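You operate a simulated robot arm through the tools that you are given. There is no shell and no other tool.

You run a simulated two-armed robot. Do the job below in one go: nothing can be reset, and whatever is moved stays where it is left.

JOB
Pour some honey over the oats and stir it in with the wooden spoon.
Fine: jar and spoon go back where they were; the other mixing bowls stay as they are. Set down upright: honey jar.

Only the result counts: the job must be done as asked and must still hold three seconds after the hand-in. Knocking over, shifting, dropping, spilling or breaking anything else fails it.

ROBOT AND FRAMES
Two 6-joint arms with two-finger parallel grippers on one trunk that stands fixed in place. Base frame: the origin is at the foot of the trunk, x ahead of it, y to its left, z up. Units: m, degrees, N and s.
The left shoulder is at [0.05, 0.169, 1.339], the right one opposite. Each reaches about 1.092 m from its shoulder. Payload 1.57 kg a hand.
The tool frame of a hand sits at the grasp point between the pads (the TCP): z along the fingers, y along the line on which they close. The tips reach 0.03 m beyond it. Largest opening 0.08 m; finger width 0.017, thickness 0.012; the body of the gripper, 0.04 by 0.082 m, starts 0.08 m behind the TCP.
Orientation is that of the tool frame in the base frame, as a unit quaternion [w, x, y, z]. With the fingers straight down and closing along the base's y, the tool's x points along the base's -x, its y along +y and its z along -z.

CONTROLS
- The arms move only by the tool send_rows. It takes "left_moves", "right_moves" or both (then of equal length, played together; a hand with none holds still); each is a list that holds one entry, the list of rows, each a list of 7 numbers: the turn, a rotation vector about the tool's x, y, z in degrees, then the shift along the tool's x, y, z in m, then the finger opening in m, from 0 to 0.08. In form: [[[rx, ry, rz, tx, ty, tz, hand], ...]]. A call has 1 to 20 rows; each row shifts and turns the commanded pose from where the row before left it, along the tool's axes as they then stand. Rows are played at 5 a second. More than 0.05 m and 8.6 degrees between two rows, or a gripper value outside its range, and nothing of the call is played. A pose out of reach is approached as far as the arm can. The call stops where the force on the tool passes 40 N (or 10 N more than at its start, if that is more) or the arm is blocked; 0.2 s more then pass. The fingers move at their own pace (about 0.072 m/s each) and stop on an object; they squeeze with about 30 N. The grip force told is the motor's: it shows also when the fingers shut on nothing. Time passes only in rows, and 0.2 s behind the last, so rows that do not move let the fingers close. The reply holds the time, the measured pose of the TCP, the force on the tool along the base axes, the opening and the grip force, in the units named above and with some noise, with the torque about the TCP (base axes, N m) and any sound that the robot's microphone picked up.
- Cameras (640 x 400 px; columns grow to the right, rows downward): "scene" is now at [0.0378, -0.0065, 1.9108]; the picture's right is [-0.04, -1.00, -0.00], its down [-0.74, 0.03, -0.68] and it looks along [0.68, -0.03, -0.74] (base axes); focal length 367 px, centre (320, 200). "left" rides on the left gripper at [0.072, 0.007, -0.122] in its tool frame; the picture's right is [-0.09, 1.00, 0.00], its down [-0.84, -0.08, -0.54] and it looks along [-0.54, -0.05, 0.84] (tool axes); focal length 238 px, centre (320, 200). "right" rides on the right gripper at [0.072, -0.007, -0.122] in its tool frame; the picture's right is [0.09, 1.00, 0.00], its down [-0.84, 0.08, -0.54] and it looks along [-0.54, 0.05, 0.84] (tool axes); focal length 238 px, centre (320, 200). There is no depth. A picture from a camera that has moved, and an enlarged one, comes with that camera's place and axes in the base frame and with its lens.
- snapshot(camera): a new picture of that camera. The clock stands still meanwhile.
- raise_lower(by): slides the trunk up (or, below 0, down) by that many m; the arms and the scene camera ride with it, the base frame stays. It gives what a move gives, with no picture.
- aim_head(pan, tilt): turns the head with the scene camera to pan (to the left, within 86 degrees either way) and tilt (down, from -29 to 69), counted from straight ahead of the robot. It gives what a move gives.
- zoom(camera, box): a new picture of the part [left, top, right, bottom] of that camera's present view, enlarged. The clock stands still meanwhile.
- finish_job(): hands the job in; it is judged then, once.

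Nothing tells you positions but the pictures and the camera data. Unless the task says otherwise, let go and move clear before handing in.

The tools are called after "Call:" as name(argument=value, ...) on one line, values as JSON. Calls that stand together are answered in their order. send_rows: Moves the arms, as the interface text tells. Its arguments: {"type":"object","properties":{"left_moves":{"type":"array","items":{"type":"array","items":{"type":"array","items":{"type":"number"}}}},"right_moves":{"type":"array","items":{"type":"array","items":{"type":"array","items":{"type":"number"}}}}},"required":[]} The other tools are called the same way: raise_lower (by) moves the trunk up or down; aim_head (pan, tilt) turns the head that bears the scene camera; snapshot (camera) takes a picture; zoom (camera, box) takes an enlarged picture of a part of a camera's view; finish_job () hands the job in.

At the start:

```text
time: 0.0
left_ee_pos: [0.6817, 0.1129, 1.2285]
left_tool_rot: [0.0, 0.0, 1.0, 0.0]
left_contact_force: [0.4, 0.3, -0.1]
left_wrist_torque: [0.01, 0.01, 0.0]
left_finger_gap: 0.0797
left_grip_force: 0.1
right_ee_pos: [0.6574, -0.4283, 1.2287]
right_tool_rot: [0.0, 0.001, 1.0, 0.0]
right_contact_force: [-0.1, -1.0, -0.3]
right_wrist_torque: [-0.01, -0.04, -0.04]
right_finger_gap: 0.0799
right_grip_force: 0.0
trunk travel left (down, up): [-0.954, 0.016]
head pan, tilt (commanded): [-2.3, 47.4]
```

scene: 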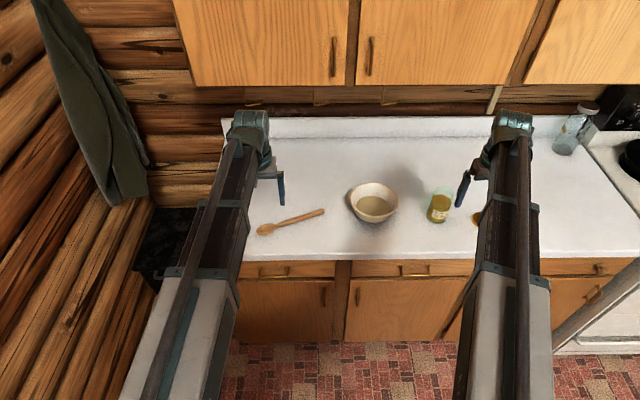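
right: 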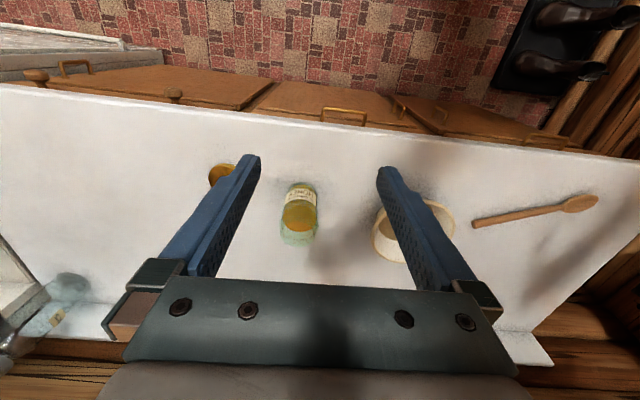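
left: 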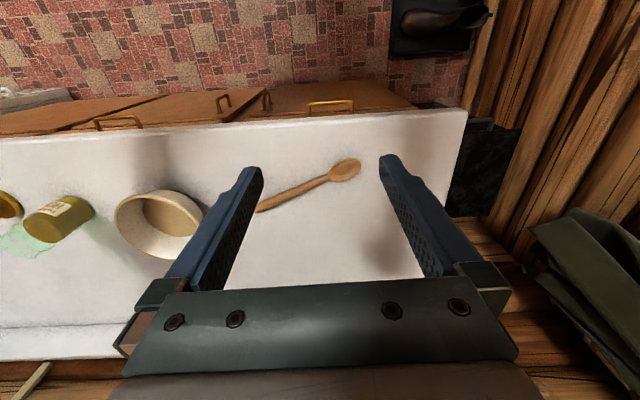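

I see a counter with a wooden spoon on the left, a bowl in the middle (probably oats), a honey jar on its right and its lid (perhaps) further right. I'll take closer looks before moving.

Call:
zoom(camera="scene", box=[240, 160, 400, 260])

Call:
zoom(camera="scene", box=[380, 160, 540, 260])

Call:
zoom(camera="right", box=[180, 140, 340, 260])

Call:
zoom(camera="left", box=[0, 150, 240, 300])

```text
4.00 times, centred on (320, 210) of scene
camera zoom: at [0.0378, -0.0065, 1.9108], right [-0.04, -1.0, 0.0], down [-0.74, 0.03, -0.68], along [0.68, -0.03, -0.74], focal length 1468 px, centre (320, 160)
```

zoom: 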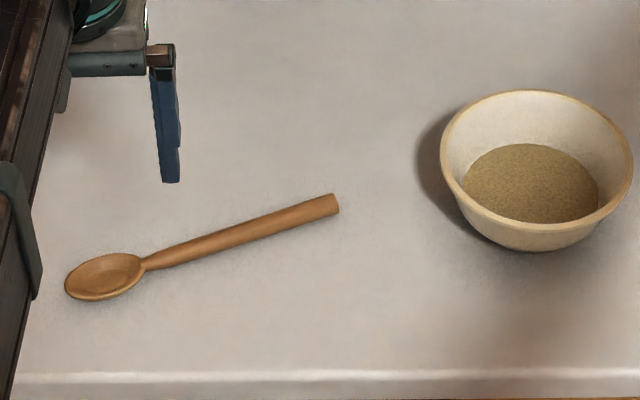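

```text
4.00 times, centred on (460, 210) of scene
camera zoom: at [0.0378, -0.0065, 1.9108], right [-0.04, -1.0, 0.0], down [-0.74, 0.03, -0.68], along [0.68, -0.03, -0.74], focal length 1468 px, centre (-240, 160)
```

zoom: 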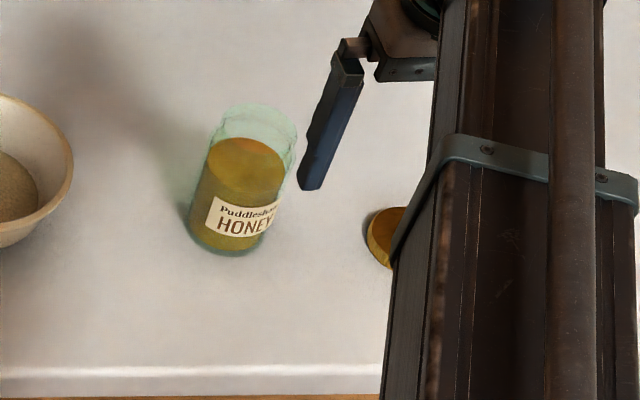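

```text
3.33 times, centred on (260, 200) of right
camera zoom: at [0.5856, -0.4356, 1.3498], right [-0.09, 1.0, 0.0], down [0.84, 0.08, 0.54], along [0.54, 0.05, -0.84], focal length 794 px, centre (520, 200)
```

zoom: 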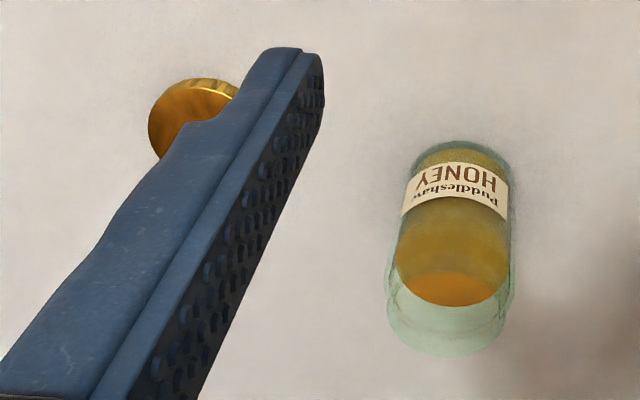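

```text
2.67 times, centred on (120, 225) of left
camera zoom: at [0.6103, 0.1204, 1.3498], right [0.09, 1.0, 0.0], down [0.84, -0.08, 0.54], along [0.54, -0.05, -0.84], focal length 636 px, centre (853, 133)
```

zoom: 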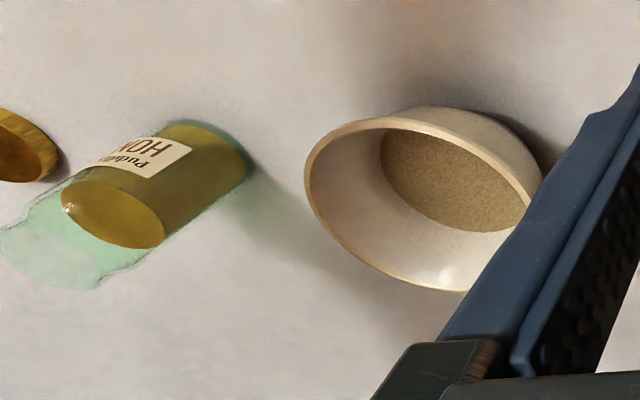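

The jar stands open with its lid lying to its right. I'll zoom in further to triangulate the jar, bowl and spoon.

Call:
zoom(camera="right", box=[260, 170, 340, 260])

Call:
zoom(camera="left", box=[0, 180, 120, 270])

Call:
zoom(camera="scene", box=[410, 170, 490, 230])

Call:
zoom(camera="scene", box=[334, 170, 414, 230])

Call:
zoom(camera="left", box=[240, 140, 380, 230])

Call:
zoom(camera="right", box=[360, 170, 620, 280])

```text
4.44 times, centred on (300, 215) of right
camera zoom: at [0.5856, -0.4356, 1.3498], right [-0.09, 1.0, 0.0], down [0.84, 0.08, 0.54], along [0.54, 0.05, -0.84], focal length 1059 px, centre (409, 133)
```

zoom: 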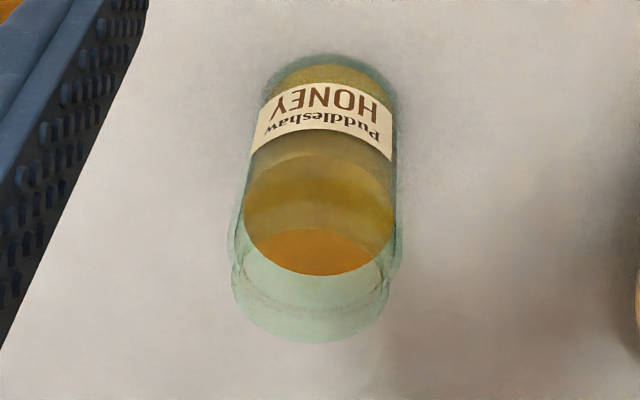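

```text
4.44 times, centred on (60, 225) of left
camera zoom: at [0.6103, 0.1204, 1.3498], right [0.09, 1.0, 0.0], down [0.84, -0.08, 0.54], along [0.54, -0.05, -0.84], focal length 1059 px, centre (1476, 89)
```

zoom: 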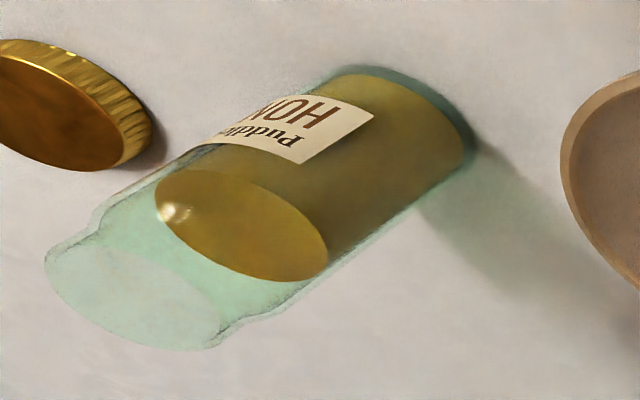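

```text
6.67 times, centred on (450, 200) of scene
camera zoom: at [0.0378, -0.0065, 1.9108], right [-0.04, -1.0, 0.0], down [-0.74, 0.03, -0.68], along [0.68, -0.03, -0.74], focal length 2447 px, centre (-547, 200)
```

zoom: 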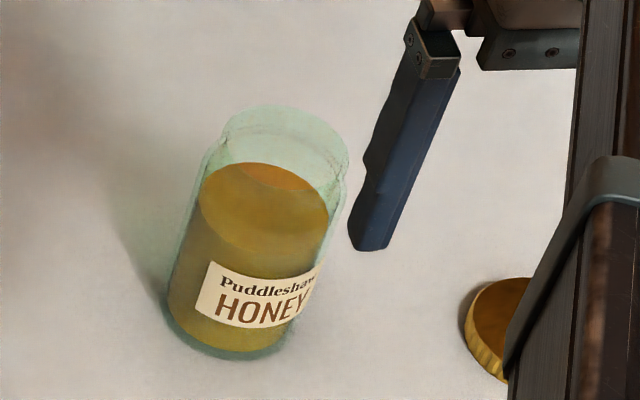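

```text
6.67 times, centred on (374, 200) of scene
camera zoom: at [0.0378, -0.0065, 1.9108], right [-0.04, -1.0, 0.0], down [-0.74, 0.03, -0.68], along [0.68, -0.03, -0.74], focal length 2447 px, centre (-40, 200)
```

zoom: 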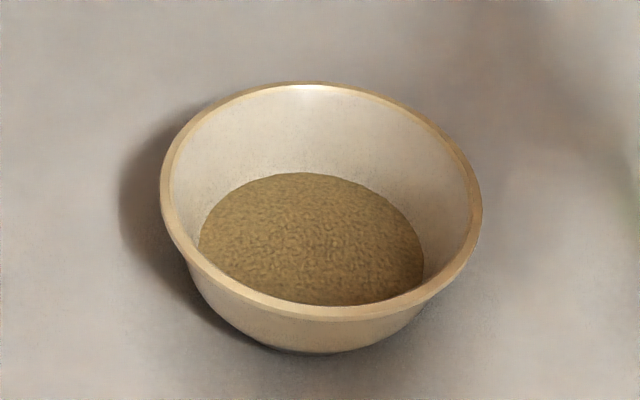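

```text
4.44 times, centred on (310, 185) of left
camera zoom: at [0.6103, 0.1204, 1.3498], right [0.09, 1.0, 0.0], down [0.84, -0.08, 0.54], along [0.54, -0.05, -0.84], focal length 1059 px, centre (364, 267)
```

zoom: 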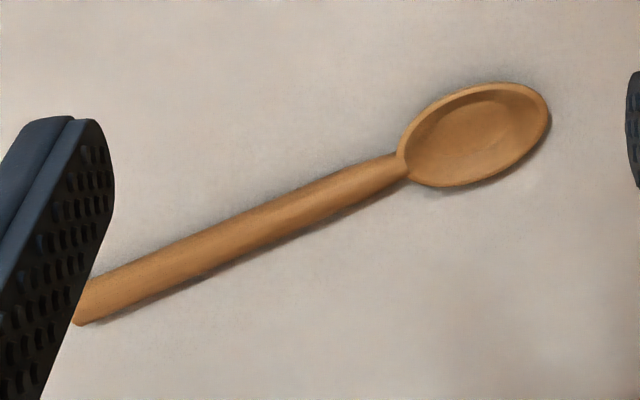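

```text
2.46 times, centred on (490, 225) of right
camera zoom: at [0.5856, -0.4356, 1.3498], right [-0.09, 1.0, 0.0], down [0.84, 0.08, 0.54], along [0.54, 0.05, -0.84], focal length 587 px, centre (-98, 138)
```

zoom: 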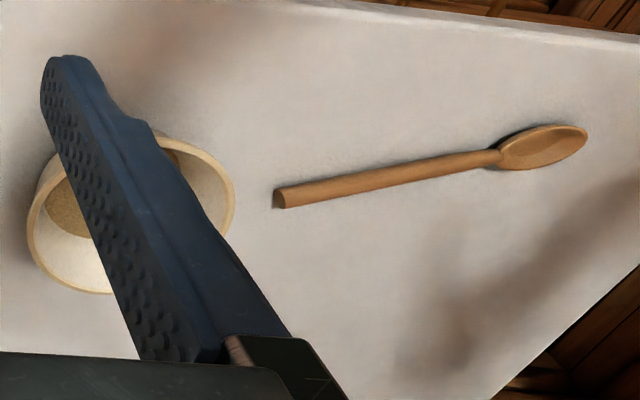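

The jar stands at about (0.852, -0.449) with its base at z≈0.915 and its mouth at 1.045, and its lid lies off to the right. The bowl of oats is near (0.877, -0.225), with its rim at about 0.985. The spoon handle runs from about (0.894, -0.056) to its head at (0.82, 0.146). First I roll the right hand about its axis so I can then approach the jar with the fingers horizontal.

Call:
send_rows(right_moves=[[[0, 0, 8.5, 0, 0, 0, 0.08], [0, 0, 8.5, 0, 0, 0, 0.08], [0, 0, 8.5, 0, 0, 0, 0.08], [0, 0, 8.5, 0, 0, 0, 0.08], [0, 0, 8.5, 0, 0, 0, 0.08], [0, 0, 8.5, 0, 0, 0, 0.08], [0, 0, 8.5, 0, 0, 0, 0.08], [0, 0, 8.5, 0, 0, 0, 0.08], [0, 0, 8.5, 0, 0, 0, 0.08], [0, 0, 8.5, 0, 0, 0, 0.08], [0, 0, 8.5, 0, 0, 0, 0.08], [0, 0, 8.5, 0, 0, 0, 0.08], [0, 0, 8.5, 0, 0, 0, 0.08], [0, 0, 8.5, 0, 0, 0, 0.08], [0, 0, 8.5, 0, 0, 0, 0.08], [0, 0, 8.5, 0, 0, 0, 0.08], [0, 0, 8.5, 0, 0, 0, 0.08], [0, 0, 8.5, 0, 0, 0, 0.08], [0, 0, 8.5, 0, 0, 0, 0.08], [0, 0, 8.5, 0, 0, 0, 0.08]]])

```text
time: 4.2
left_ee_pos: [0.6817, 0.1139, 1.2291]
left_tool_rot: [0.0, 0.001, 1.0, 0.0]
left_contact_force: [0.7, 0.1, 0.8]
left_wrist_torque: [0.02, -0.01, 0.0]
left_finger_gap: 0.0801
left_grip_force: 0.1
right_ee_pos: [0.6562, -0.4286, 1.2291]
right_tool_rot: [0.0, 0.996, 0.085, 0.0]
right_contact_force: [0.5, 0.1, -0.2]
right_wrist_torque: [0.02, 0.0, 0.0]
right_finger_gap: 0.0802
right_grip_force: 0.0
trunk travel left (down, up): [-0.954, 0.016]
head pan, tilt (commanded): [-2.3, 47.4]
```

The roll works. Next I finish it and pitch the hand up to about 15° below horizontal, pointing forward.

Call:
send_rows(right_moves=[[[0, 0, 5, 0, 0, 0, 0.08], [0, 0, 5, 0, 0, 0, 0.08], [0, 7.5, 0, 0, 0, 0, 0.08], [0, 7.5, 0, 0, 0, 0, 0.08], [0, 7.5, 0, 0, 0, 0, 0.08], [0, 7.5, 0, 0, 0, 0, 0.08], [0, 7.5, 0, 0, 0, 0, 0.08], [0, 7.5, 0, 0, 0, 0, 0.08], [0, 7.5, 0, 0, 0, 0, 0.08], [0, 7.5, 0, 0, 0, 0, 0.08], [0, 7.5, 0, 0, 0, 0, 0.08], [0, 7.5, 0, 0, 0, 0, 0.08]]])

Call:
snapshot(camera="right")

Call:
snapshot(camera="scene")

```text
time: 6.8
left_ee_pos: [0.6831, 0.1132, 1.2293]
left_tool_rot: [0.0, 0.002, 1.0, 0.0]
left_contact_force: [1.0, 0.2, -0.5]
left_wrist_torque: [0.03, -0.02, 0.0]
left_finger_gap: 0.0799
left_grip_force: 0.1
right_ee_pos: [0.6571, -0.4295, 1.3909]
right_tool_rot: [0.001, 0.793, -0.001, 0.609]
right_contact_force: [0.5, 0.2, 0.3]
right_wrist_torque: [0.03, -0.04, 0.01]
right_finger_gap: 0.08
right_grip_force: 0.1
right hand out of reach, approached as far as the arm can: row 4, 5, 6, 7, 8, 9, 10, 11, 12
trunk travel left (down, up): [-0.954, 0.016]
head pan, tilt (commanded): [-2.3, 47.4]
```

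```text
taken
camera right: at [0.5575, -0.4221, 1.492], right [0.02, -1.0, 0.09], down [-0.74, -0.07, -0.67], along [0.67, -0.05, -0.74], focal length 238 px, centre (320, 200)
```

right: 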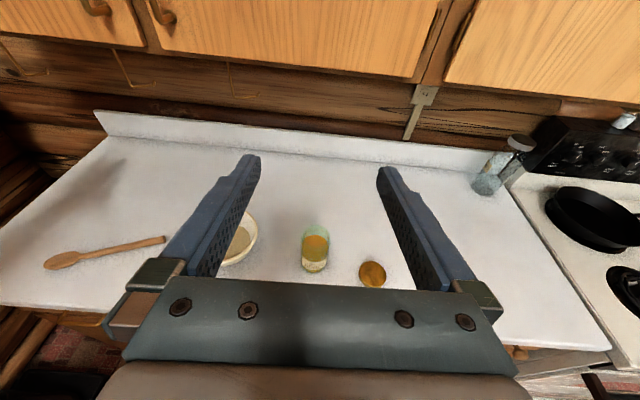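

```text
taken
camera scene: at [0.0376, -0.0064, 1.9108], right [-0.04, -1.0, 0.0], down [-0.74, 0.03, -0.68], along [0.68, -0.03, -0.74], focal length 367 px, centre (320, 200)
```

scene: 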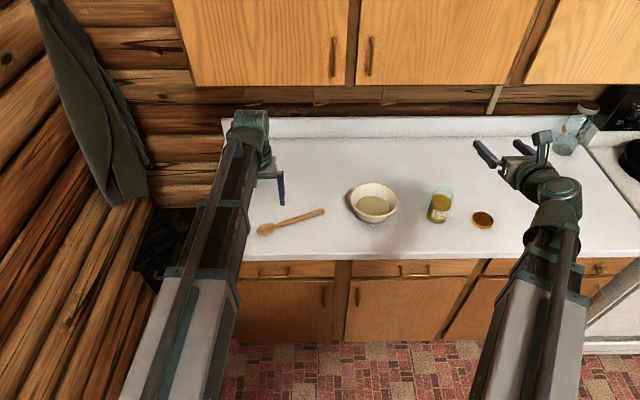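

The hand now has the right attitude, but it sits higher than commanded because the arm could not fold that far. The wrist camera confirms the jar, the lid and the bowl. I'll move the commanded pose forward and down, still short of the jar, to see whether the arm can hold this attitude there.

Call:
send_rows(right_moves=[[[0, 0, 0, -0.027, 0.005, 0.0238, 0.08], [0, 0, 0, -0.027, 0.005, 0.0238, 0.08], [0, 0, 0, -0.027, 0.005, 0.0238, 0.08], [0, 0, 0, -0.027, 0.005, 0.0238, 0.08]]])

Call:
snapshot(camera="scene")

```text
time: 7.8
left_ee_pos: [0.6827, 0.1136, 1.2282]
left_tool_rot: [0.0, 0.002, 1.0, 0.0]
left_contact_force: [0.5, 0.5, 0.3]
left_wrist_torque: [0.01, -0.01, -0.02]
left_finger_gap: 0.08
left_grip_force: 0.1
right_ee_pos: [0.7229, -0.4502, 1.391]
right_tool_rot: [0.001, 0.794, -0.002, 0.608]
right_contact_force: [0.0, -0.4, 0.1]
right_wrist_torque: [0.01, -0.03, 0.03]
right_finger_gap: 0.0799
right_grip_force: 0.0
right hand out of reach, approached as far as the arm can: row 1, 2, 3, 4
trunk travel left (down, up): [-0.954, 0.016]
head pan, tilt (commanded): [-2.3, 47.4]
```

```text
taken
camera scene: at [0.0381, -0.0067, 1.9108], right [-0.04, -1.0, 0.0], down [-0.74, 0.03, -0.68], along [0.68, -0.03, -0.74], focal length 367 px, centre (320, 200)
```

scene: 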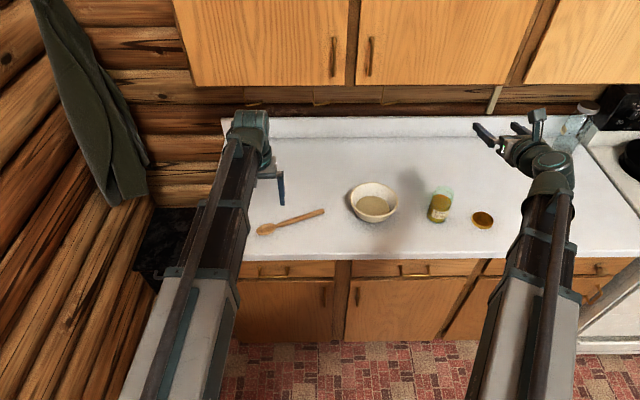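

The height stays at 1.391 while x and y follow, so the wrist can't go lower with the hand level and the trunk has to bring it down. First I set the right command back to the measured pose and raise the left hand so it won't hit the counter when the trunk lowers.

Call:
send_rows(left_moves=[[[0, 0, 0, 0.0125, 0, -0.045, 0.08], [0, 0, 0, 0.0125, 0, -0.045, 0.08], [0, 0, 0, 0.0125, 0, -0.045, 0.08], [0, 0, 0, 0.0125, 0, -0.045, 0.08], [0, 0, 0, 0.0125, 0, -0.045, 0.08], [0, 0, 0, 0.0125, 0, -0.045, 0.08], [0, 0, 0, 0.0125, 0, -0.045, 0.08], [0, 0, 0, 0.0125, 0, -0.045, 0.08]]], right_moves=[[[0, 0, 0, 0.0468, 0, -0.01257, 0.08], [0, 0, 0, 0.0468, 0, -0.01257, 0.08], [0, 0, 0, 0.0468, 0, -0.01257, 0.08], [0, 0, 0, 0.0468, 0, -0.01257, 0.08], [0, 0, 0, 0.0468, 0, -0.01257, 0.08], [0, 0, 0, 0.0468, 0, -0.01257, 0.08], [0, 0, 0, 0.01, 0, -0.0027, 0.08], [0, 0, 0, 0, 0, 0, 0.08]]])

```text
time: 9.6
left_ee_pos: [0.5854, 0.1148, 1.2292]
left_tool_rot: [0.001, 0.001, 1.0, 0.0]
left_contact_force: [-0.1, -0.4, -0.4]
left_wrist_torque: [-0.02, -0.02, -0.03]
left_finger_gap: 0.0798
left_grip_force: 0.0
left hand out of reach, approached as far as the arm can: row 1, 2, 3, 4, 5, 6, 7, 8
right_ee_pos: [0.723, -0.4517, 1.3914]
right_tool_rot: [0.0, 0.792, -0.001, 0.61]
right_contact_force: [-0.2, 0.6, 0.6]
right_wrist_torque: [0.02, 0.01, 0.0]
right_finger_gap: 0.0798
right_grip_force: 0.1
right hand out of reach, approached as far as the arm can: row 1, 2, 3, 4, 5, 6, 7
trunk travel left (down, up): [-0.954, 0.016]
head pan, tilt (commanded): [-2.3, 47.4]
```

The arms move only in a horizontal plane at trunk height, and the wrists add orientation, so the trunk sets the height. I'll correct the left command and retract that hand clear of the counter's front edge at about x=0.70, then lower the trunk part of the way.

Call:
send_rows(left_moves=[[[0, 0, 0, 0.0112, 0, 0.045, 0.08], [0, 0, 0, 0.0112, 0, 0.045, 0.08], [0, 0, 0, 0.0112, 0, 0.045, 0.08], [0, 0, 0, 0.0112, 0, 0.045, 0.08], [0, 0, 0, 0.0112, 0, 0.045, 0.08], [0, 0, 0, 0.0112, 0, 0.045, 0.08], [0, 0, 0, 0.0112, 0, 0.045, 0.08], [0, 0, 0, 0.0112, 0, 0.045, 0.08]]])

Call:
raise_lower(by=-0.2)

Call:
snapshot(camera="right")

Call:
snapshot(camera="scene")

```text
time: 11.4
left_ee_pos: [0.5157, 0.1126, 1.2293]
left_tool_rot: [0.0, 0.002, 1.0, 0.0]
left_contact_force: [-0.1, 0.1, 0.3]
left_wrist_torque: [-0.07, -0.01, 0.01]
left_finger_gap: 0.0798
left_grip_force: 0.1
left hand out of reach, approached as far as the arm can: row 1, 2, 3, 4, 5, 6, 7, 8
right_ee_pos: [0.7234, -0.4511, 1.3917]
right_tool_rot: [0.001, 0.793, -0.001, 0.61]
right_contact_force: [1.1, 0.3, -0.6]
right_wrist_torque: [-0.01, 0.06, -0.08]
right_finger_gap: 0.0803
right_grip_force: 0.1
trunk travel left (down, up): [-0.954, 0.016]
head pan, tilt (commanded): [-2.3, 47.4]
```

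```text
time: 13.6
left_ee_pos: [0.5165, 0.1135, 1.0294]
left_tool_rot: [0.001, 0.001, 1.0, 0.0]
left_contact_force: [0.2, -0.9, -0.2]
left_wrist_torque: [0.07, -0.02, 0.01]
left_finger_gap: 0.0802
left_grip_force: 0.0
right_ee_pos: [0.7235, -0.4511, 1.1915]
right_tool_rot: [0.0, 0.793, 0.0, 0.61]
right_contact_force: [0.2, 0.4, 0.0]
right_wrist_torque: [0.02, 0.0, 0.02]
right_finger_gap: 0.0798
right_grip_force: 0.1
trunk travel left (down, up): [-0.754, 0.216]
head pan, tilt (commanded): [-2.3, 47.4]
```

```text
taken
camera right: at [0.6242, -0.4438, 1.2921], right [0.02, -1.0, 0.09], down [-0.74, -0.07, -0.67], along [0.67, -0.05, -0.74], focal length 238 px, centre (320, 200)
```

right: 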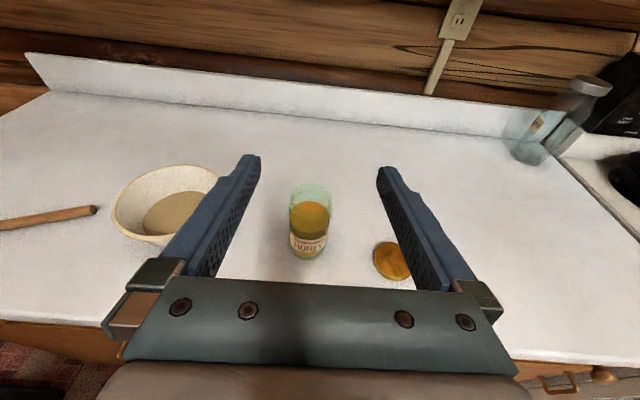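

```text
taken
camera scene: at [0.0376, -0.0064, 1.7108], right [-0.04, -1.0, 0.0], down [-0.74, 0.03, -0.68], along [0.68, -0.03, -0.74], focal length 367 px, centre (320, 200)
```

scene: 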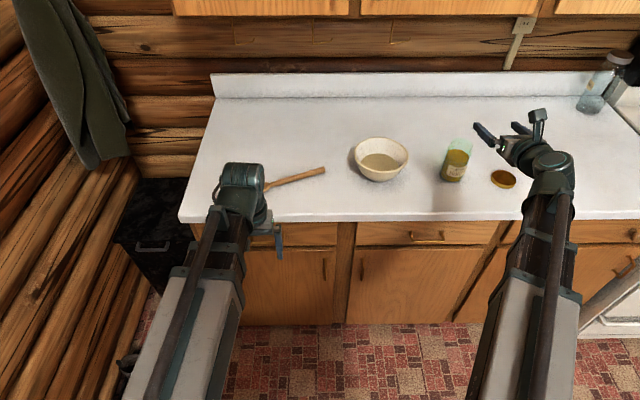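

Lowering works. I'll zoom in on the jar, bowl and spoon from the new heights to refine the positions.

Call:
zoom(camera="right", box=[260, 170, 360, 270])

Call:
zoom(camera="scene", box=[400, 120, 500, 195])

Call:
zoom(camera="scene", box=[330, 125, 430, 195])

Call:
zoom(camera="right", box=[90, 150, 240, 260])

```text
4.00 times, centred on (310, 220) of right
camera zoom: at [0.6242, -0.4438, 1.2921], right [0.02, -1.0, 0.09], down [-0.74, -0.07, -0.67], along [0.67, -0.05, -0.74], focal length 953 px, centre (360, 120)
```

zoom: 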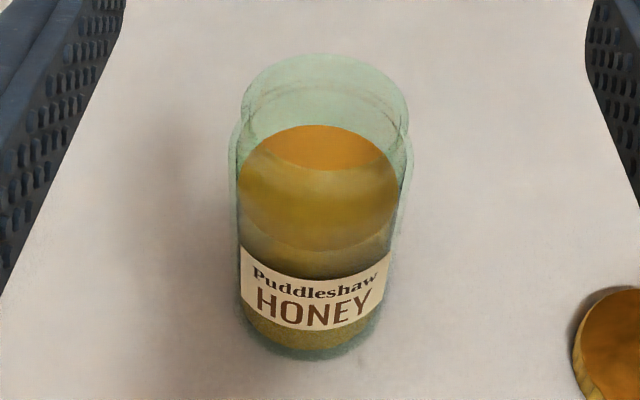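

```text
5.33 times, centred on (450, 158) of scene
camera zoom: at [0.0376, -0.0064, 1.7108], right [-0.04, -1.0, 0.0], down [-0.74, 0.03, -0.68], along [0.68, -0.03, -0.74], focal length 1958 px, centre (-373, 427)
```

zoom: 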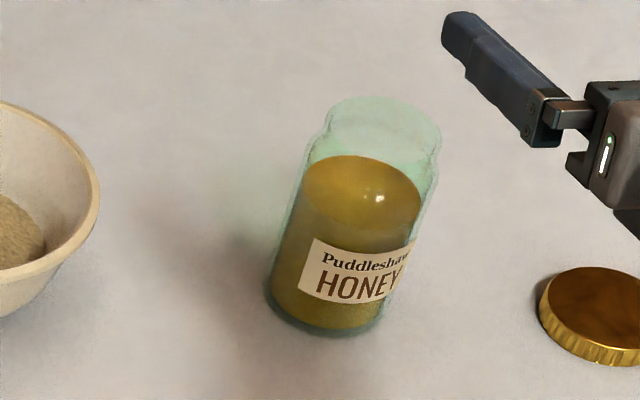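

```text
5.71 times, centred on (380, 160) of scene
camera zoom: at [0.0376, -0.0064, 1.7108], right [-0.04, -1.0, 0.0], down [-0.74, 0.03, -0.68], along [0.68, -0.03, -0.74], focal length 2097 px, centre (-23, 429)
```

zoom: 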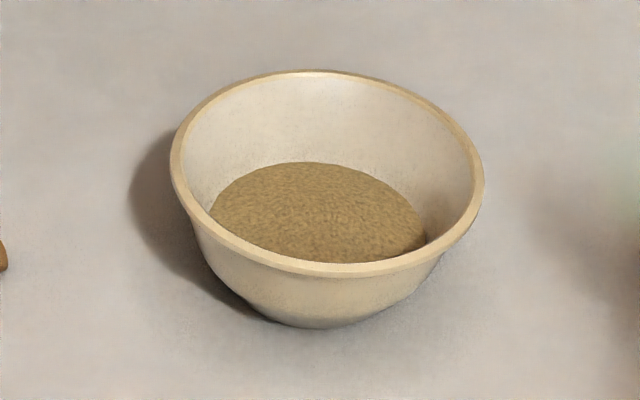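

```text
3.64 times, centred on (165, 205) of right
camera zoom: at [0.6242, -0.4438, 1.2921], right [0.02, -1.0, 0.09], down [-0.74, -0.07, -0.67], along [0.67, -0.05, -0.74], focal length 867 px, centre (884, 182)
```

zoom: 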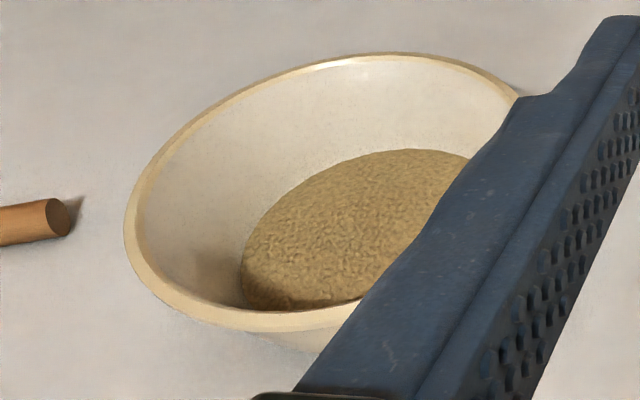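

Refined estimates put the jar axis at (0.8555, -0.448) with a diameter of about 0.069, and the bowl centre at (0.885, -0.227) with its rim at about 0.985. I'll lower the trunk so the right hand is level with the middle of the jar, still clear in front of it.

Call:
raise_lower(by=-0.208)

Call:
snapshot(camera="right")

Call:
snapshot(camera="scene")

Call:
snapshot(camera="left")

```text
time: 15.8
left_ee_pos: [0.5181, 0.1138, 0.8199]
left_tool_rot: [0.001, 0.002, 1.0, 0.0]
left_contact_force: [-0.1, -0.5, 0.2]
left_wrist_torque: [0.04, -0.02, -0.03]
left_finger_gap: 0.08
left_grip_force: 0.1
right_ee_pos: [0.7235, -0.4512, 0.9831]
right_tool_rot: [0.0, 0.793, -0.001, 0.609]
right_contact_force: [-0.7, 0.8, -0.4]
right_wrist_torque: [0.04, 0.02, 0.01]
right_finger_gap: 0.0799
right_grip_force: 0.0
trunk travel left (down, up): [-0.546, 0.424]
head pan, tilt (commanded): [-2.3, 47.4]
```

```text
taken
camera right: at [0.6241, -0.4438, 1.0841], right [0.02, -1.0, 0.09], down [-0.74, -0.07, -0.67], along [0.67, -0.05, -0.74], focal length 238 px, centre (320, 200)
```

right: 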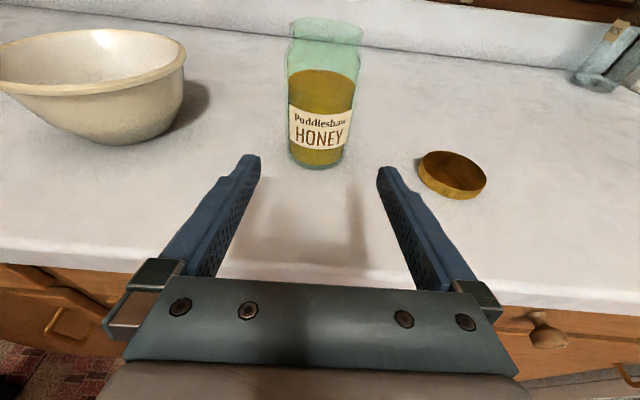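

```text
taken
camera scene: at [0.0375, -0.0063, 1.5028], right [-0.04, -1.0, 0.0], down [-0.74, 0.03, -0.68], along [0.68, -0.03, -0.74], focal length 367 px, centre (320, 200)
```

scene: 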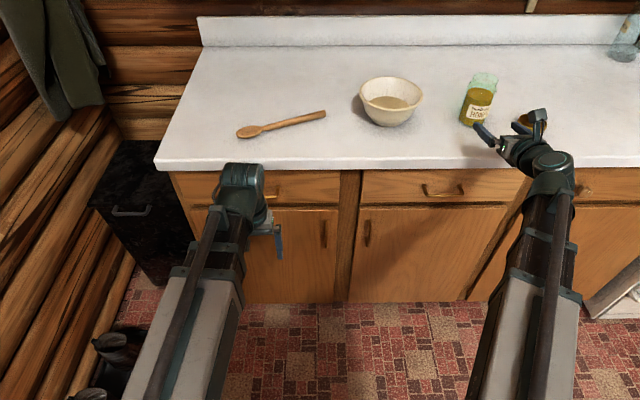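

```text
taken
camera left: at [0.4453, 0.1213, 0.9419], right [0.1, 1.0, 0.0], down [0.84, -0.08, 0.54], along [0.54, -0.05, -0.84], focal length 238 px, centre (320, 200)
```

left: 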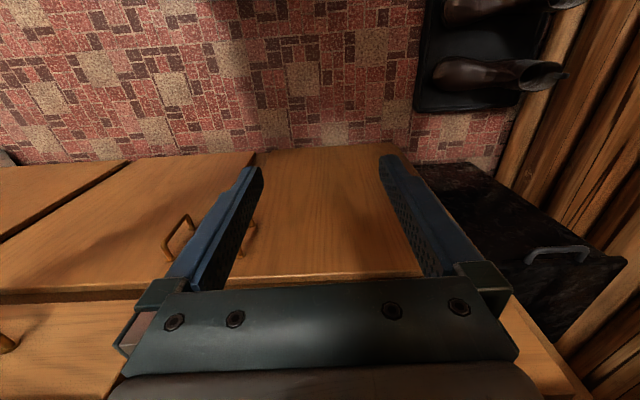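

The hand is level with the jar and in line with it. I'll zoom in to check the lateral alignment before closing in.

Call:
zoom(camera="right", box=[240, 10, 400, 190])

Call:
zoom(camera="scene", box=[430, 60, 570, 170])

```text
2.22 times, centred on (320, 100) of right
camera zoom: at [0.6241, -0.4438, 1.0841], right [0.02, -1.0, 0.09], down [-0.74, -0.07, -0.67], along [0.67, -0.05, -0.74], focal length 530 px, centre (320, 422)
```

zoom: 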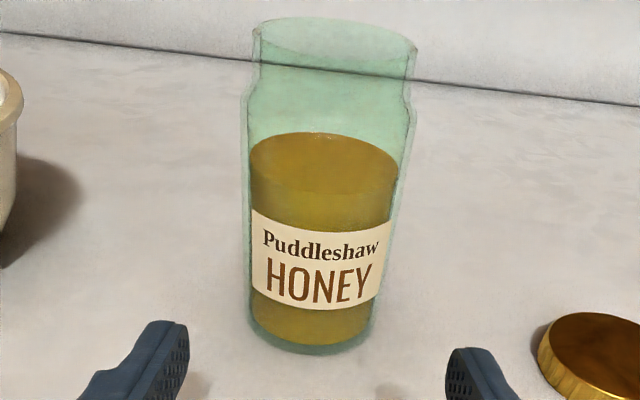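

```text
3.64 times, centred on (500, 115) of scene
camera zoom: at [0.0375, -0.0063, 1.5028], right [-0.04, -1.0, 0.0], down [-0.74, 0.03, -0.68], along [0.68, -0.03, -0.74], focal length 1335 px, centre (-334, 509)
```

zoom: 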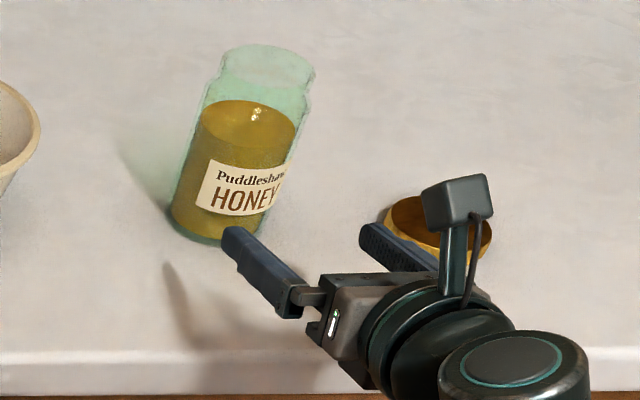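

The jar sits about 3 mm to the left of the finger centre line. I correct for that and move forward with open fingers around the jar.

Call:
send_rows(right_moves=[[[0, 0, 0, 0, -0.0034, 0, 0.08], [0, 0, 0, 0.0057, 0, 0.02125, 0.08], [0, 0, 0, 0.0057, 0, 0.02125, 0.08], [0, 0, 0, 0.0057, 0, 0.02125, 0.08], [0, 0, 0, 0, 0, 0, 0.08]]])

Call:
snapshot(camera="right")

```text
time: 17.0
left_ee_pos: [0.5162, 0.1139, 0.8211]
left_tool_rot: [0.0, 0.001, 1.0, 0.0]
left_contact_force: [0.4, -0.2, 0.0]
left_wrist_torque: [0.02, -0.03, 0.04]
left_finger_gap: 0.08
left_grip_force: 0.0
right_ee_pos: [0.7905, -0.4479, 0.9829]
right_tool_rot: [0.0, 0.794, 0.0, 0.608]
right_contact_force: [0.2, 0.8, -0.3]
right_wrist_torque: [-0.03, -0.05, 0.02]
right_finger_gap: 0.0798
right_grip_force: 0.0
trunk travel left (down, up): [-0.546, 0.424]
head pan, tilt (commanded): [-2.3, 47.4]
```

```text
taken
camera right: at [0.6913, -0.4413, 1.0838], right [0.02, -1.0, 0.09], down [-0.74, -0.08, -0.67], along [0.67, -0.05, -0.74], focal length 238 px, centre (320, 200)
```

right: 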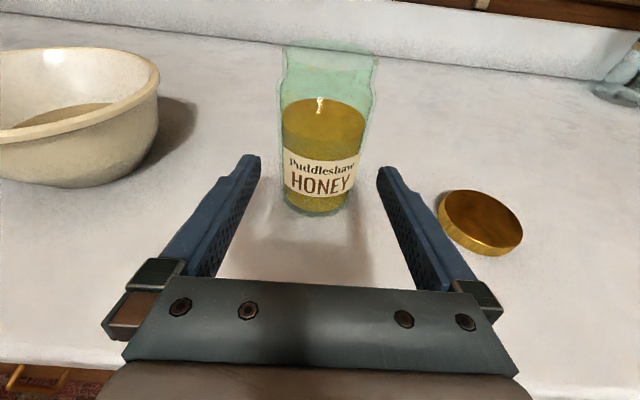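

Alignment looks good, so I continue to the jar axis.

Call:
send_rows(right_moves=[[[0, 0, 0, 0.0056, 0, 0.0209, 0.08], [0, 0, 0, 0.0056, 0, 0.0209, 0.08], [0, 0, 0, 0.0056, 0, 0.0209, 0.08], [0, 0, 0, 0, 0, 0, 0.08]]])

Call:
snapshot(camera="right")

Call:
snapshot(camera="scene")

```text
time: 18.0
left_ee_pos: [0.5174, 0.114, 0.821]
left_tool_rot: [0.001, 0.001, 1.0, 0.0]
left_contact_force: [-0.3, 0.2, 0.2]
left_wrist_torque: [0.05, 0.0, 0.05]
left_finger_gap: 0.0798
left_grip_force: 0.1
right_ee_pos: [0.8555, -0.4474, 0.9828]
right_tool_rot: [0.0, 0.793, -0.001, 0.609]
right_contact_force: [-0.6, -0.3, -0.5]
right_wrist_torque: [0.02, -0.01, -0.02]
right_finger_gap: 0.08
right_grip_force: 0.1
trunk travel left (down, up): [-0.546, 0.424]
head pan, tilt (commanded): [-2.3, 47.4]
```

```text
taken
camera right: at [0.7558, -0.4403, 1.0839], right [0.02, -1.0, 0.09], down [-0.74, -0.08, -0.67], along [0.67, -0.05, -0.74], focal length 238 px, centre (320, 200)
```

right: 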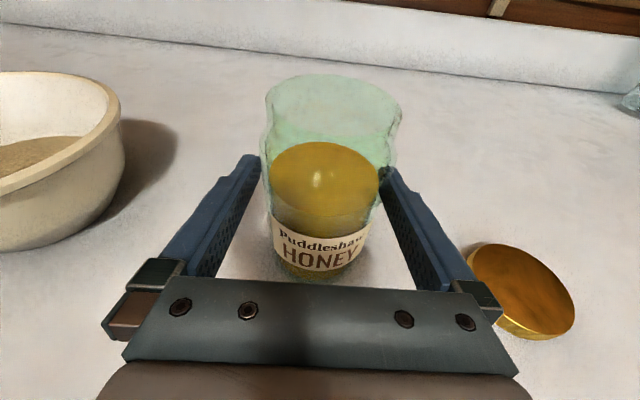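

```text
taken
camera scene: at [0.0377, -0.0063, 1.5028], right [-0.04, -1.0, 0.0], down [-0.74, 0.03, -0.68], along [0.68, -0.03, -0.74], focal length 367 px, centre (320, 200)
```

scene: 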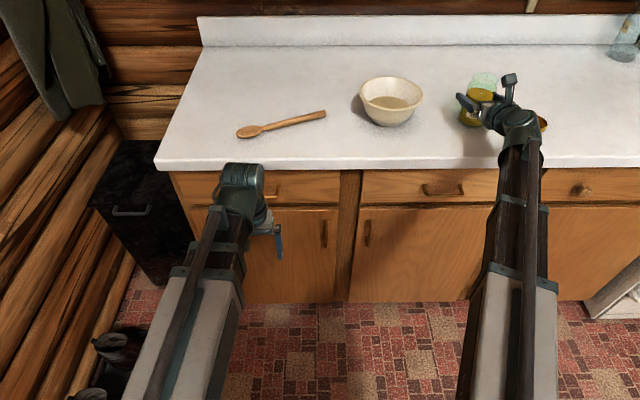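

The fingers now straddle the jar body. I close the grip.

Call:
send_rows(right_moves=[[[0, 0, 0, 0, 0, 0, 0.05], [0, 0, 0, 0, 0, 0, 0.05], [0, 0, 0, 0, 0, 0, 0.05], [0, 0, 0, 0, 0, 0, 0.05], [0, 0, 0, 0, 0, 0, 0.05]]])

Call:
zoom(camera="right", box=[220, 60, 440, 300])

```text
time: 19.2
left_ee_pos: [0.5157, 0.1133, 0.8208]
left_tool_rot: [-0.001, 0.002, 1.0, 0.0]
left_contact_force: [0.0, 0.3, -0.3]
left_wrist_torque: [0.01, -0.03, -0.01]
left_finger_gap: 0.0801
left_grip_force: 0.1
right_ee_pos: [0.8554, -0.4471, 0.9828]
right_tool_rot: [0.001, 0.793, -0.002, 0.609]
right_contact_force: [1.4, -0.2, 0.0]
right_wrist_torque: [-0.02, 0.11, 0.01]
right_finger_gap: 0.0699
right_grip_force: 30.1
trunk travel left (down, up): [-0.546, 0.424]
head pan, tilt (commanded): [-2.3, 47.4]
```

```text
1.67 times, centred on (330, 180) of right
camera zoom: at [0.7555, -0.4404, 1.0841], right [0.02, -1.0, 0.09], down [-0.74, -0.08, -0.67], along [0.67, -0.05, -0.74], focal length 397 px, centre (303, 233)
```

zoom: 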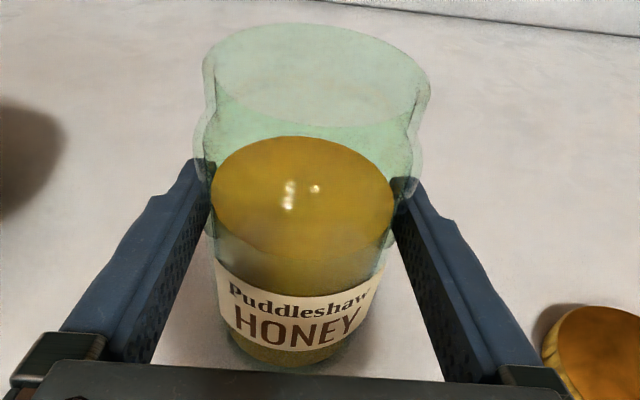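

The grip closed at 0.070 m with 30 N, holding the jar firmly. I'll note the pickup pose as (0.8554, -0.4471, 0.9828) and lift slightly to check the hold.

Call:
raise_lower(by=0.03)

Call:
snapshot(camera="right")

Call:
snapshot(camera="scene")

```text
time: 19.9
left_ee_pos: [0.517, 0.115, 0.8505]
left_tool_rot: [-0.001, 0.002, 1.0, 0.0]
left_contact_force: [0.4, -0.9, 0.7]
left_wrist_torque: [-0.01, -0.02, 0.02]
left_finger_gap: 0.0802
left_grip_force: 0.0
right_ee_pos: [0.8551, -0.4478, 1.0141]
right_tool_rot: [0.001, 0.793, -0.001, 0.61]
right_contact_force: [-0.8, -0.2, -5.3]
right_wrist_torque: [-0.01, 0.02, 0.08]
right_finger_gap: 0.0698
right_grip_force: 30.6
trunk travel left (down, up): [-0.576, 0.394]
head pan, tilt (commanded): [-2.3, 47.4]
```

```text
taken
camera right: at [0.7561, -0.4409, 1.1134], right [0.02, -1.0, 0.09], down [-0.74, -0.07, -0.67], along [0.67, -0.05, -0.74], focal length 238 px, centre (320, 200)
```

right: 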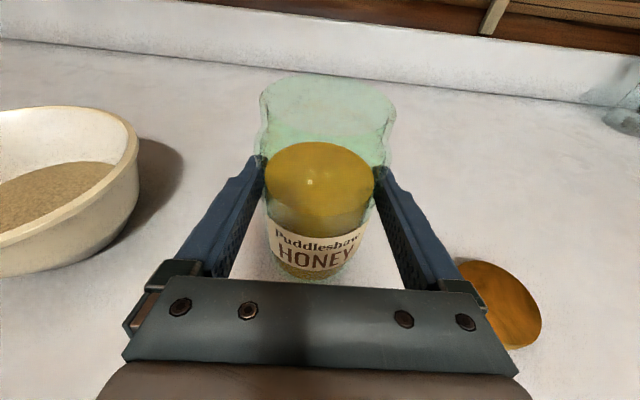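

```text
taken
camera scene: at [0.0385, -0.0067, 1.5328], right [-0.04, -1.0, 0.0], down [-0.74, 0.03, -0.68], along [0.68, -0.03, -0.74], focal length 367 px, centre (320, 200)
```

scene: 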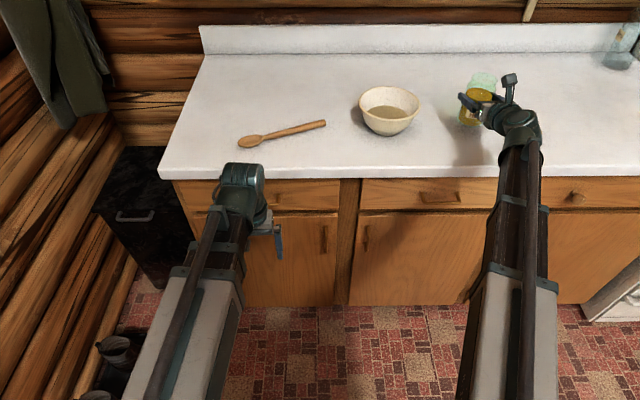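

The jar is held, weighing about 5.3 N. I raise it further and carry it upright to beside and above the bowl.

Call:
raise_lower(by=0.09)

Call:
send_rows(right_moves=[[[0, 0, 0, 0.0013, -0.017, 0.0048, 0.05], [0, 0, 0, 0.0013, -0.017, 0.0048, 0.05], [0, 0, 0, 0.0013, -0.017, 0.0048, 0.05], [0, 0, 0, 0.0013, -0.017, 0.0048, 0.05], [0, 0, 0, 0.0013, -0.017, 0.0048, 0.05], [0, 0, 0, 0.0013, -0.017, 0.0048, 0.05], [0, 0, 0, 0.0013, -0.017, 0.0048, 0.05], [0, 0, 0, 0.0013, -0.017, 0.0048, 0.05], [0, 0, 0, 0.0012, -0.016, 0.0047, 0.05], [0, 0, 0, 0, 0, 0, 0.05]]])

Call:
snapshot(camera="right")

Call:
snapshot(camera="scene")

```text
time: 21.2
left_ee_pos: [0.518, 0.1119, 0.9407]
left_tool_rot: [-0.002, 0.002, 1.0, 0.0]
left_contact_force: [1.0, 0.1, -0.4]
left_wrist_torque: [0.04, 0.0, -0.01]
left_finger_gap: 0.0799
left_grip_force: 0.0
right_ee_pos: [0.8548, -0.4476, 1.1026]
right_tool_rot: [0.001, 0.793, -0.002, 0.61]
right_contact_force: [0.1, -0.7, -6.1]
right_wrist_torque: [0.0, 0.05, 0.06]
right_finger_gap: 0.07
right_grip_force: 29.8
trunk travel left (down, up): [-0.666, 0.304]
head pan, tilt (commanded): [-2.3, 47.4]
```

```text
time: 23.4
left_ee_pos: [0.517, 0.1141, 0.9401]
left_tool_rot: [0.0, 0.002, 1.0, -0.001]
left_contact_force: [-0.3, 0.1, 0.2]
left_wrist_torque: [-0.01, 0.02, 0.03]
left_finger_gap: 0.0801
left_grip_force: 0.1
right_ee_pos: [0.9015, -0.296, 1.1032]
right_tool_rot: [0.001, 0.793, -0.001, 0.609]
right_contact_force: [0.2, -0.8, -5.5]
right_wrist_torque: [0.01, 0.03, 0.0]
right_finger_gap: 0.07
right_grip_force: 30.3
trunk travel left (down, up): [-0.666, 0.304]
head pan, tilt (commanded): [-2.3, 47.4]
```

```text
taken
camera right: at [0.8024, -0.2881, 1.2036], right [0.02, -1.0, 0.09], down [-0.74, -0.07, -0.67], along [0.67, -0.05, -0.74], focal length 238 px, centre (320, 200)
```

right: 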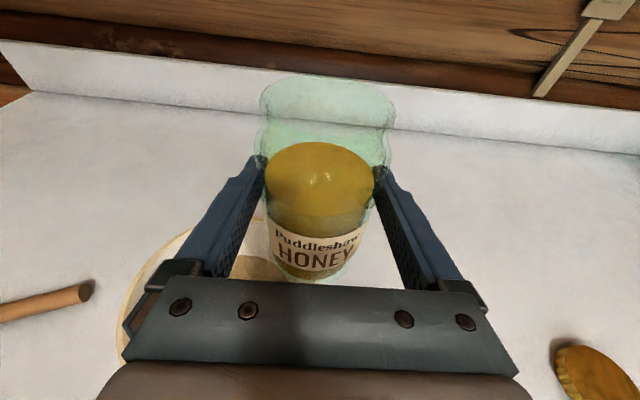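

```text
taken
camera scene: at [0.0384, -0.0065, 1.6228], right [-0.04, -1.0, 0.0], down [-0.74, 0.03, -0.68], along [0.68, -0.03, -0.74], focal length 367 px, centre (320, 200)
```

scene: 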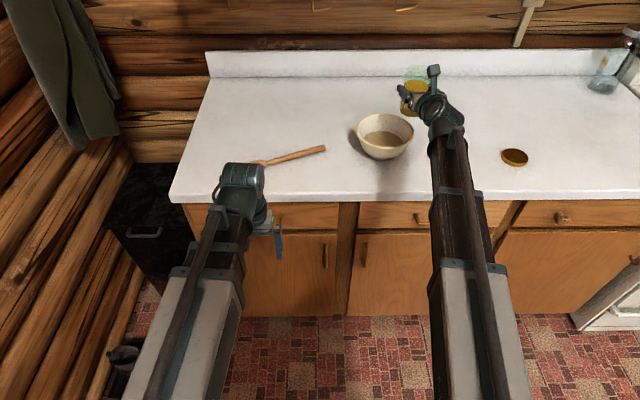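

The jar is upright at the right side of the bowl. I begin tilting it toward the bowl (to +y) by rolling the wrist, in stages.

Call:
send_rows(right_moves=[[[0, 0, -8, 0, 0, 0, 0.05], [0, 0, -8, 0, 0, 0, 0.05], [0, 0, -8, 0, 0, 0, 0.05], [0, 0, -8, 0, 0, 0, 0.05], [0, 0, -8, 0, 0, 0, 0.05], [0, 0, -5, 0, 0, 0, 0.05]]])

Call:
snapshot(camera="right")

Call:
zoom(camera="scene", box=[330, 50, 470, 170])

```text
time: 24.8
left_ee_pos: [0.5186, 0.1138, 0.9407]
left_tool_rot: [0.001, 0.002, 1.0, 0.0]
left_contact_force: [0.5, -0.3, 0.1]
left_wrist_torque: [0.02, 0.02, -0.03]
left_finger_gap: 0.0797
left_grip_force: 0.0
right_ee_pos: [0.9016, -0.2969, 1.1029]
right_tool_rot: [0.235, 0.733, 0.303, 0.562]
right_contact_force: [-0.4, -0.5, -5.6]
right_wrist_torque: [0.1, 0.05, 0.01]
right_finger_gap: 0.0701
right_grip_force: 30.2
trunk travel left (down, up): [-0.666, 0.304]
head pan, tilt (commanded): [-2.3, 47.4]
```

```text
taken
camera right: at [0.7951, -0.2401, 1.1787], right [0.2, -0.64, 0.74], down [-0.66, -0.65, -0.38], along [0.72, -0.42, -0.55], focal length 238 px, centre (320, 200)
```

right: 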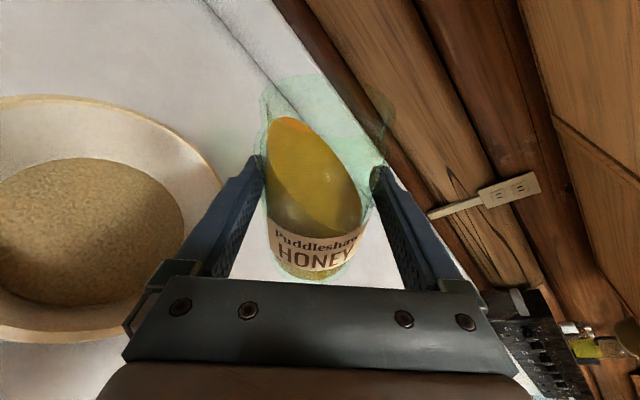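

```text
3.33 times, centred on (400, 110) of scene
camera zoom: at [0.0384, -0.0066, 1.6228], right [-0.04, -1.0, 0.0], down [-0.74, 0.03, -0.68], along [0.68, -0.03, -0.74], focal length 1224 px, centre (53, 500)
```

zoom: 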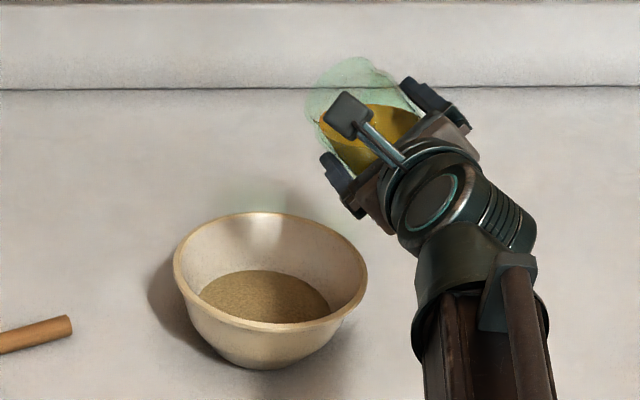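

No honey flows yet at 45°, and the lip is close to above the bowl. I tilt further in stages.

Call:
send_rows(right_moves=[[[0, 0, -7, 0, 0, 0, 0.05], [0, 0, -7, 0, 0, 0, 0.05], [0, 0, 0, 0, 0, 0, 0.05]]])

Call:
snapshot(camera="right")

Call:
zoom(camera="scene", box=[330, 50, 470, 170])

```text
time: 25.6
left_ee_pos: [0.5169, 0.1142, 0.9389]
left_tool_rot: [-0.001, 0.001, 1.0, -0.001]
left_contact_force: [0.1, 0.3, 0.8]
left_wrist_torque: [-0.01, -0.02, 0.0]
left_finger_gap: 0.08
left_grip_force: 0.1
right_ee_pos: [0.901, -0.2968, 1.1041]
right_tool_rot: [0.3, 0.691, 0.39, 0.53]
right_contact_force: [1.0, 0.4, -6.2]
right_wrist_torque: [0.07, 0.03, -0.04]
right_finger_gap: 0.0697
right_grip_force: 29.9
trunk travel left (down, up): [-0.666, 0.304]
head pan, tilt (commanded): [-2.3, 47.4]
```

```text
taken
camera right: at [0.7912, -0.2304, 1.1643], right [0.23, -0.43, 0.87], down [-0.62, -0.76, -0.21], along [0.75, -0.49, -0.44], focal length 238 px, centre (320, 200)
```

right: 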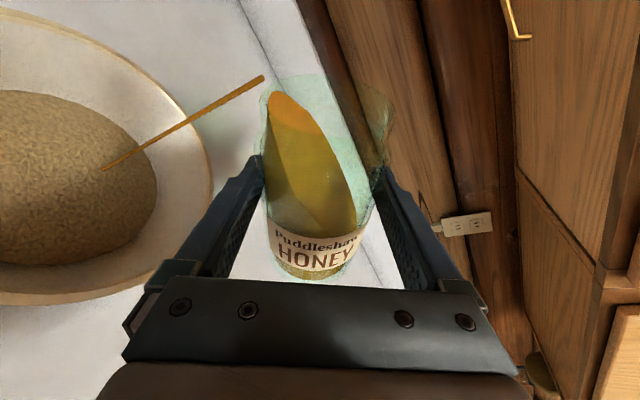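

```text
3.33 times, centred on (400, 110) of scene
camera zoom: at [0.0385, -0.0066, 1.6227], right [-0.04, -1.0, 0.0], down [-0.74, 0.03, -0.68], along [0.68, -0.03, -0.74], focal length 1224 px, centre (53, 500)
```

zoom: 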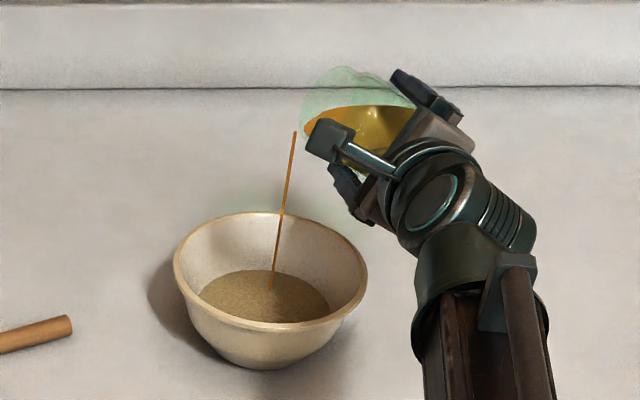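

A thin stream of honey is falling onto the oats near the bowl centre. I hold this tilt for a while.

Call:
send_rows(right_moves=[[[0, 0, 0, 0, 0, 0, 0.05], [0, 0, 0, 0, 0, 0, 0.05], [0, 0, 0, 0, 0, 0, 0.05], [0, 0, 0, 0, 0, 0, 0.05], [0, 0, 0, 0, 0, 0, 0.05], [0, 0, 0, 0, 0, 0, 0.05], [0, 0, 0, 0, 0, 0, 0.05], [0, 0, 0, 0, 0, 0, 0.05]]])

Call:
snapshot(camera="right")

Call:
zoom(camera="scene", box=[330, 50, 470, 170])

```text
time: 27.4
left_ee_pos: [0.5168, 0.1143, 0.9402]
left_tool_rot: [-0.001, 0.001, 1.0, 0.001]
left_contact_force: [0.1, 0.9, 0.3]
left_wrist_torque: [-0.03, 0.02, 0.01]
left_finger_gap: 0.08
left_grip_force: 0.1
right_ee_pos: [0.9004, -0.2951, 1.1036]
right_tool_rot: [0.301, 0.691, 0.389, 0.53]
right_contact_force: [0.9, 0.0, -5.9]
right_wrist_torque: [0.08, 0.07, -0.07]
right_finger_gap: 0.07
right_grip_force: 29.9
trunk travel left (down, up): [-0.666, 0.304]
head pan, tilt (commanded): [-2.3, 47.4]
```

```text
taken
camera right: at [0.7914, -0.2303, 1.1645], right [0.23, -0.43, 0.87], down [-0.62, -0.76, -0.21], along [0.75, -0.49, -0.44], focal length 238 px, centre (320, 200)
```

right: 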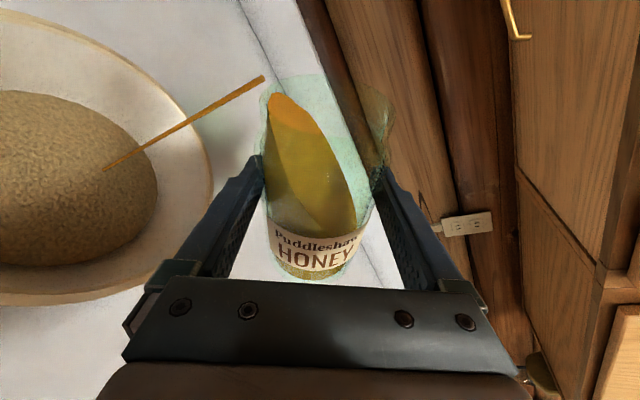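

```text
3.33 times, centred on (400, 110) of scene
camera zoom: at [0.0385, -0.0066, 1.6228], right [-0.04, -1.0, 0.0], down [-0.74, 0.03, -0.68], along [0.68, -0.03, -0.74], focal length 1224 px, centre (53, 500)
```

zoom: 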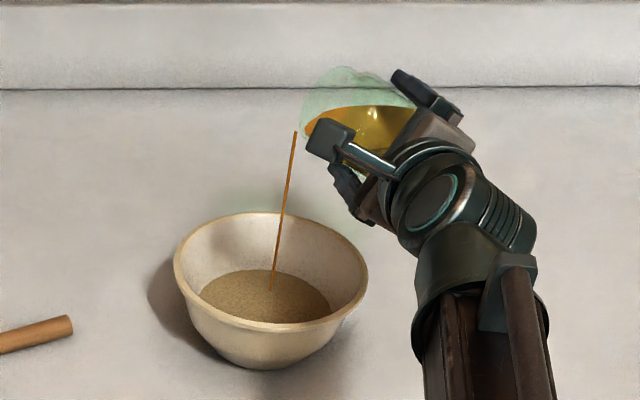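

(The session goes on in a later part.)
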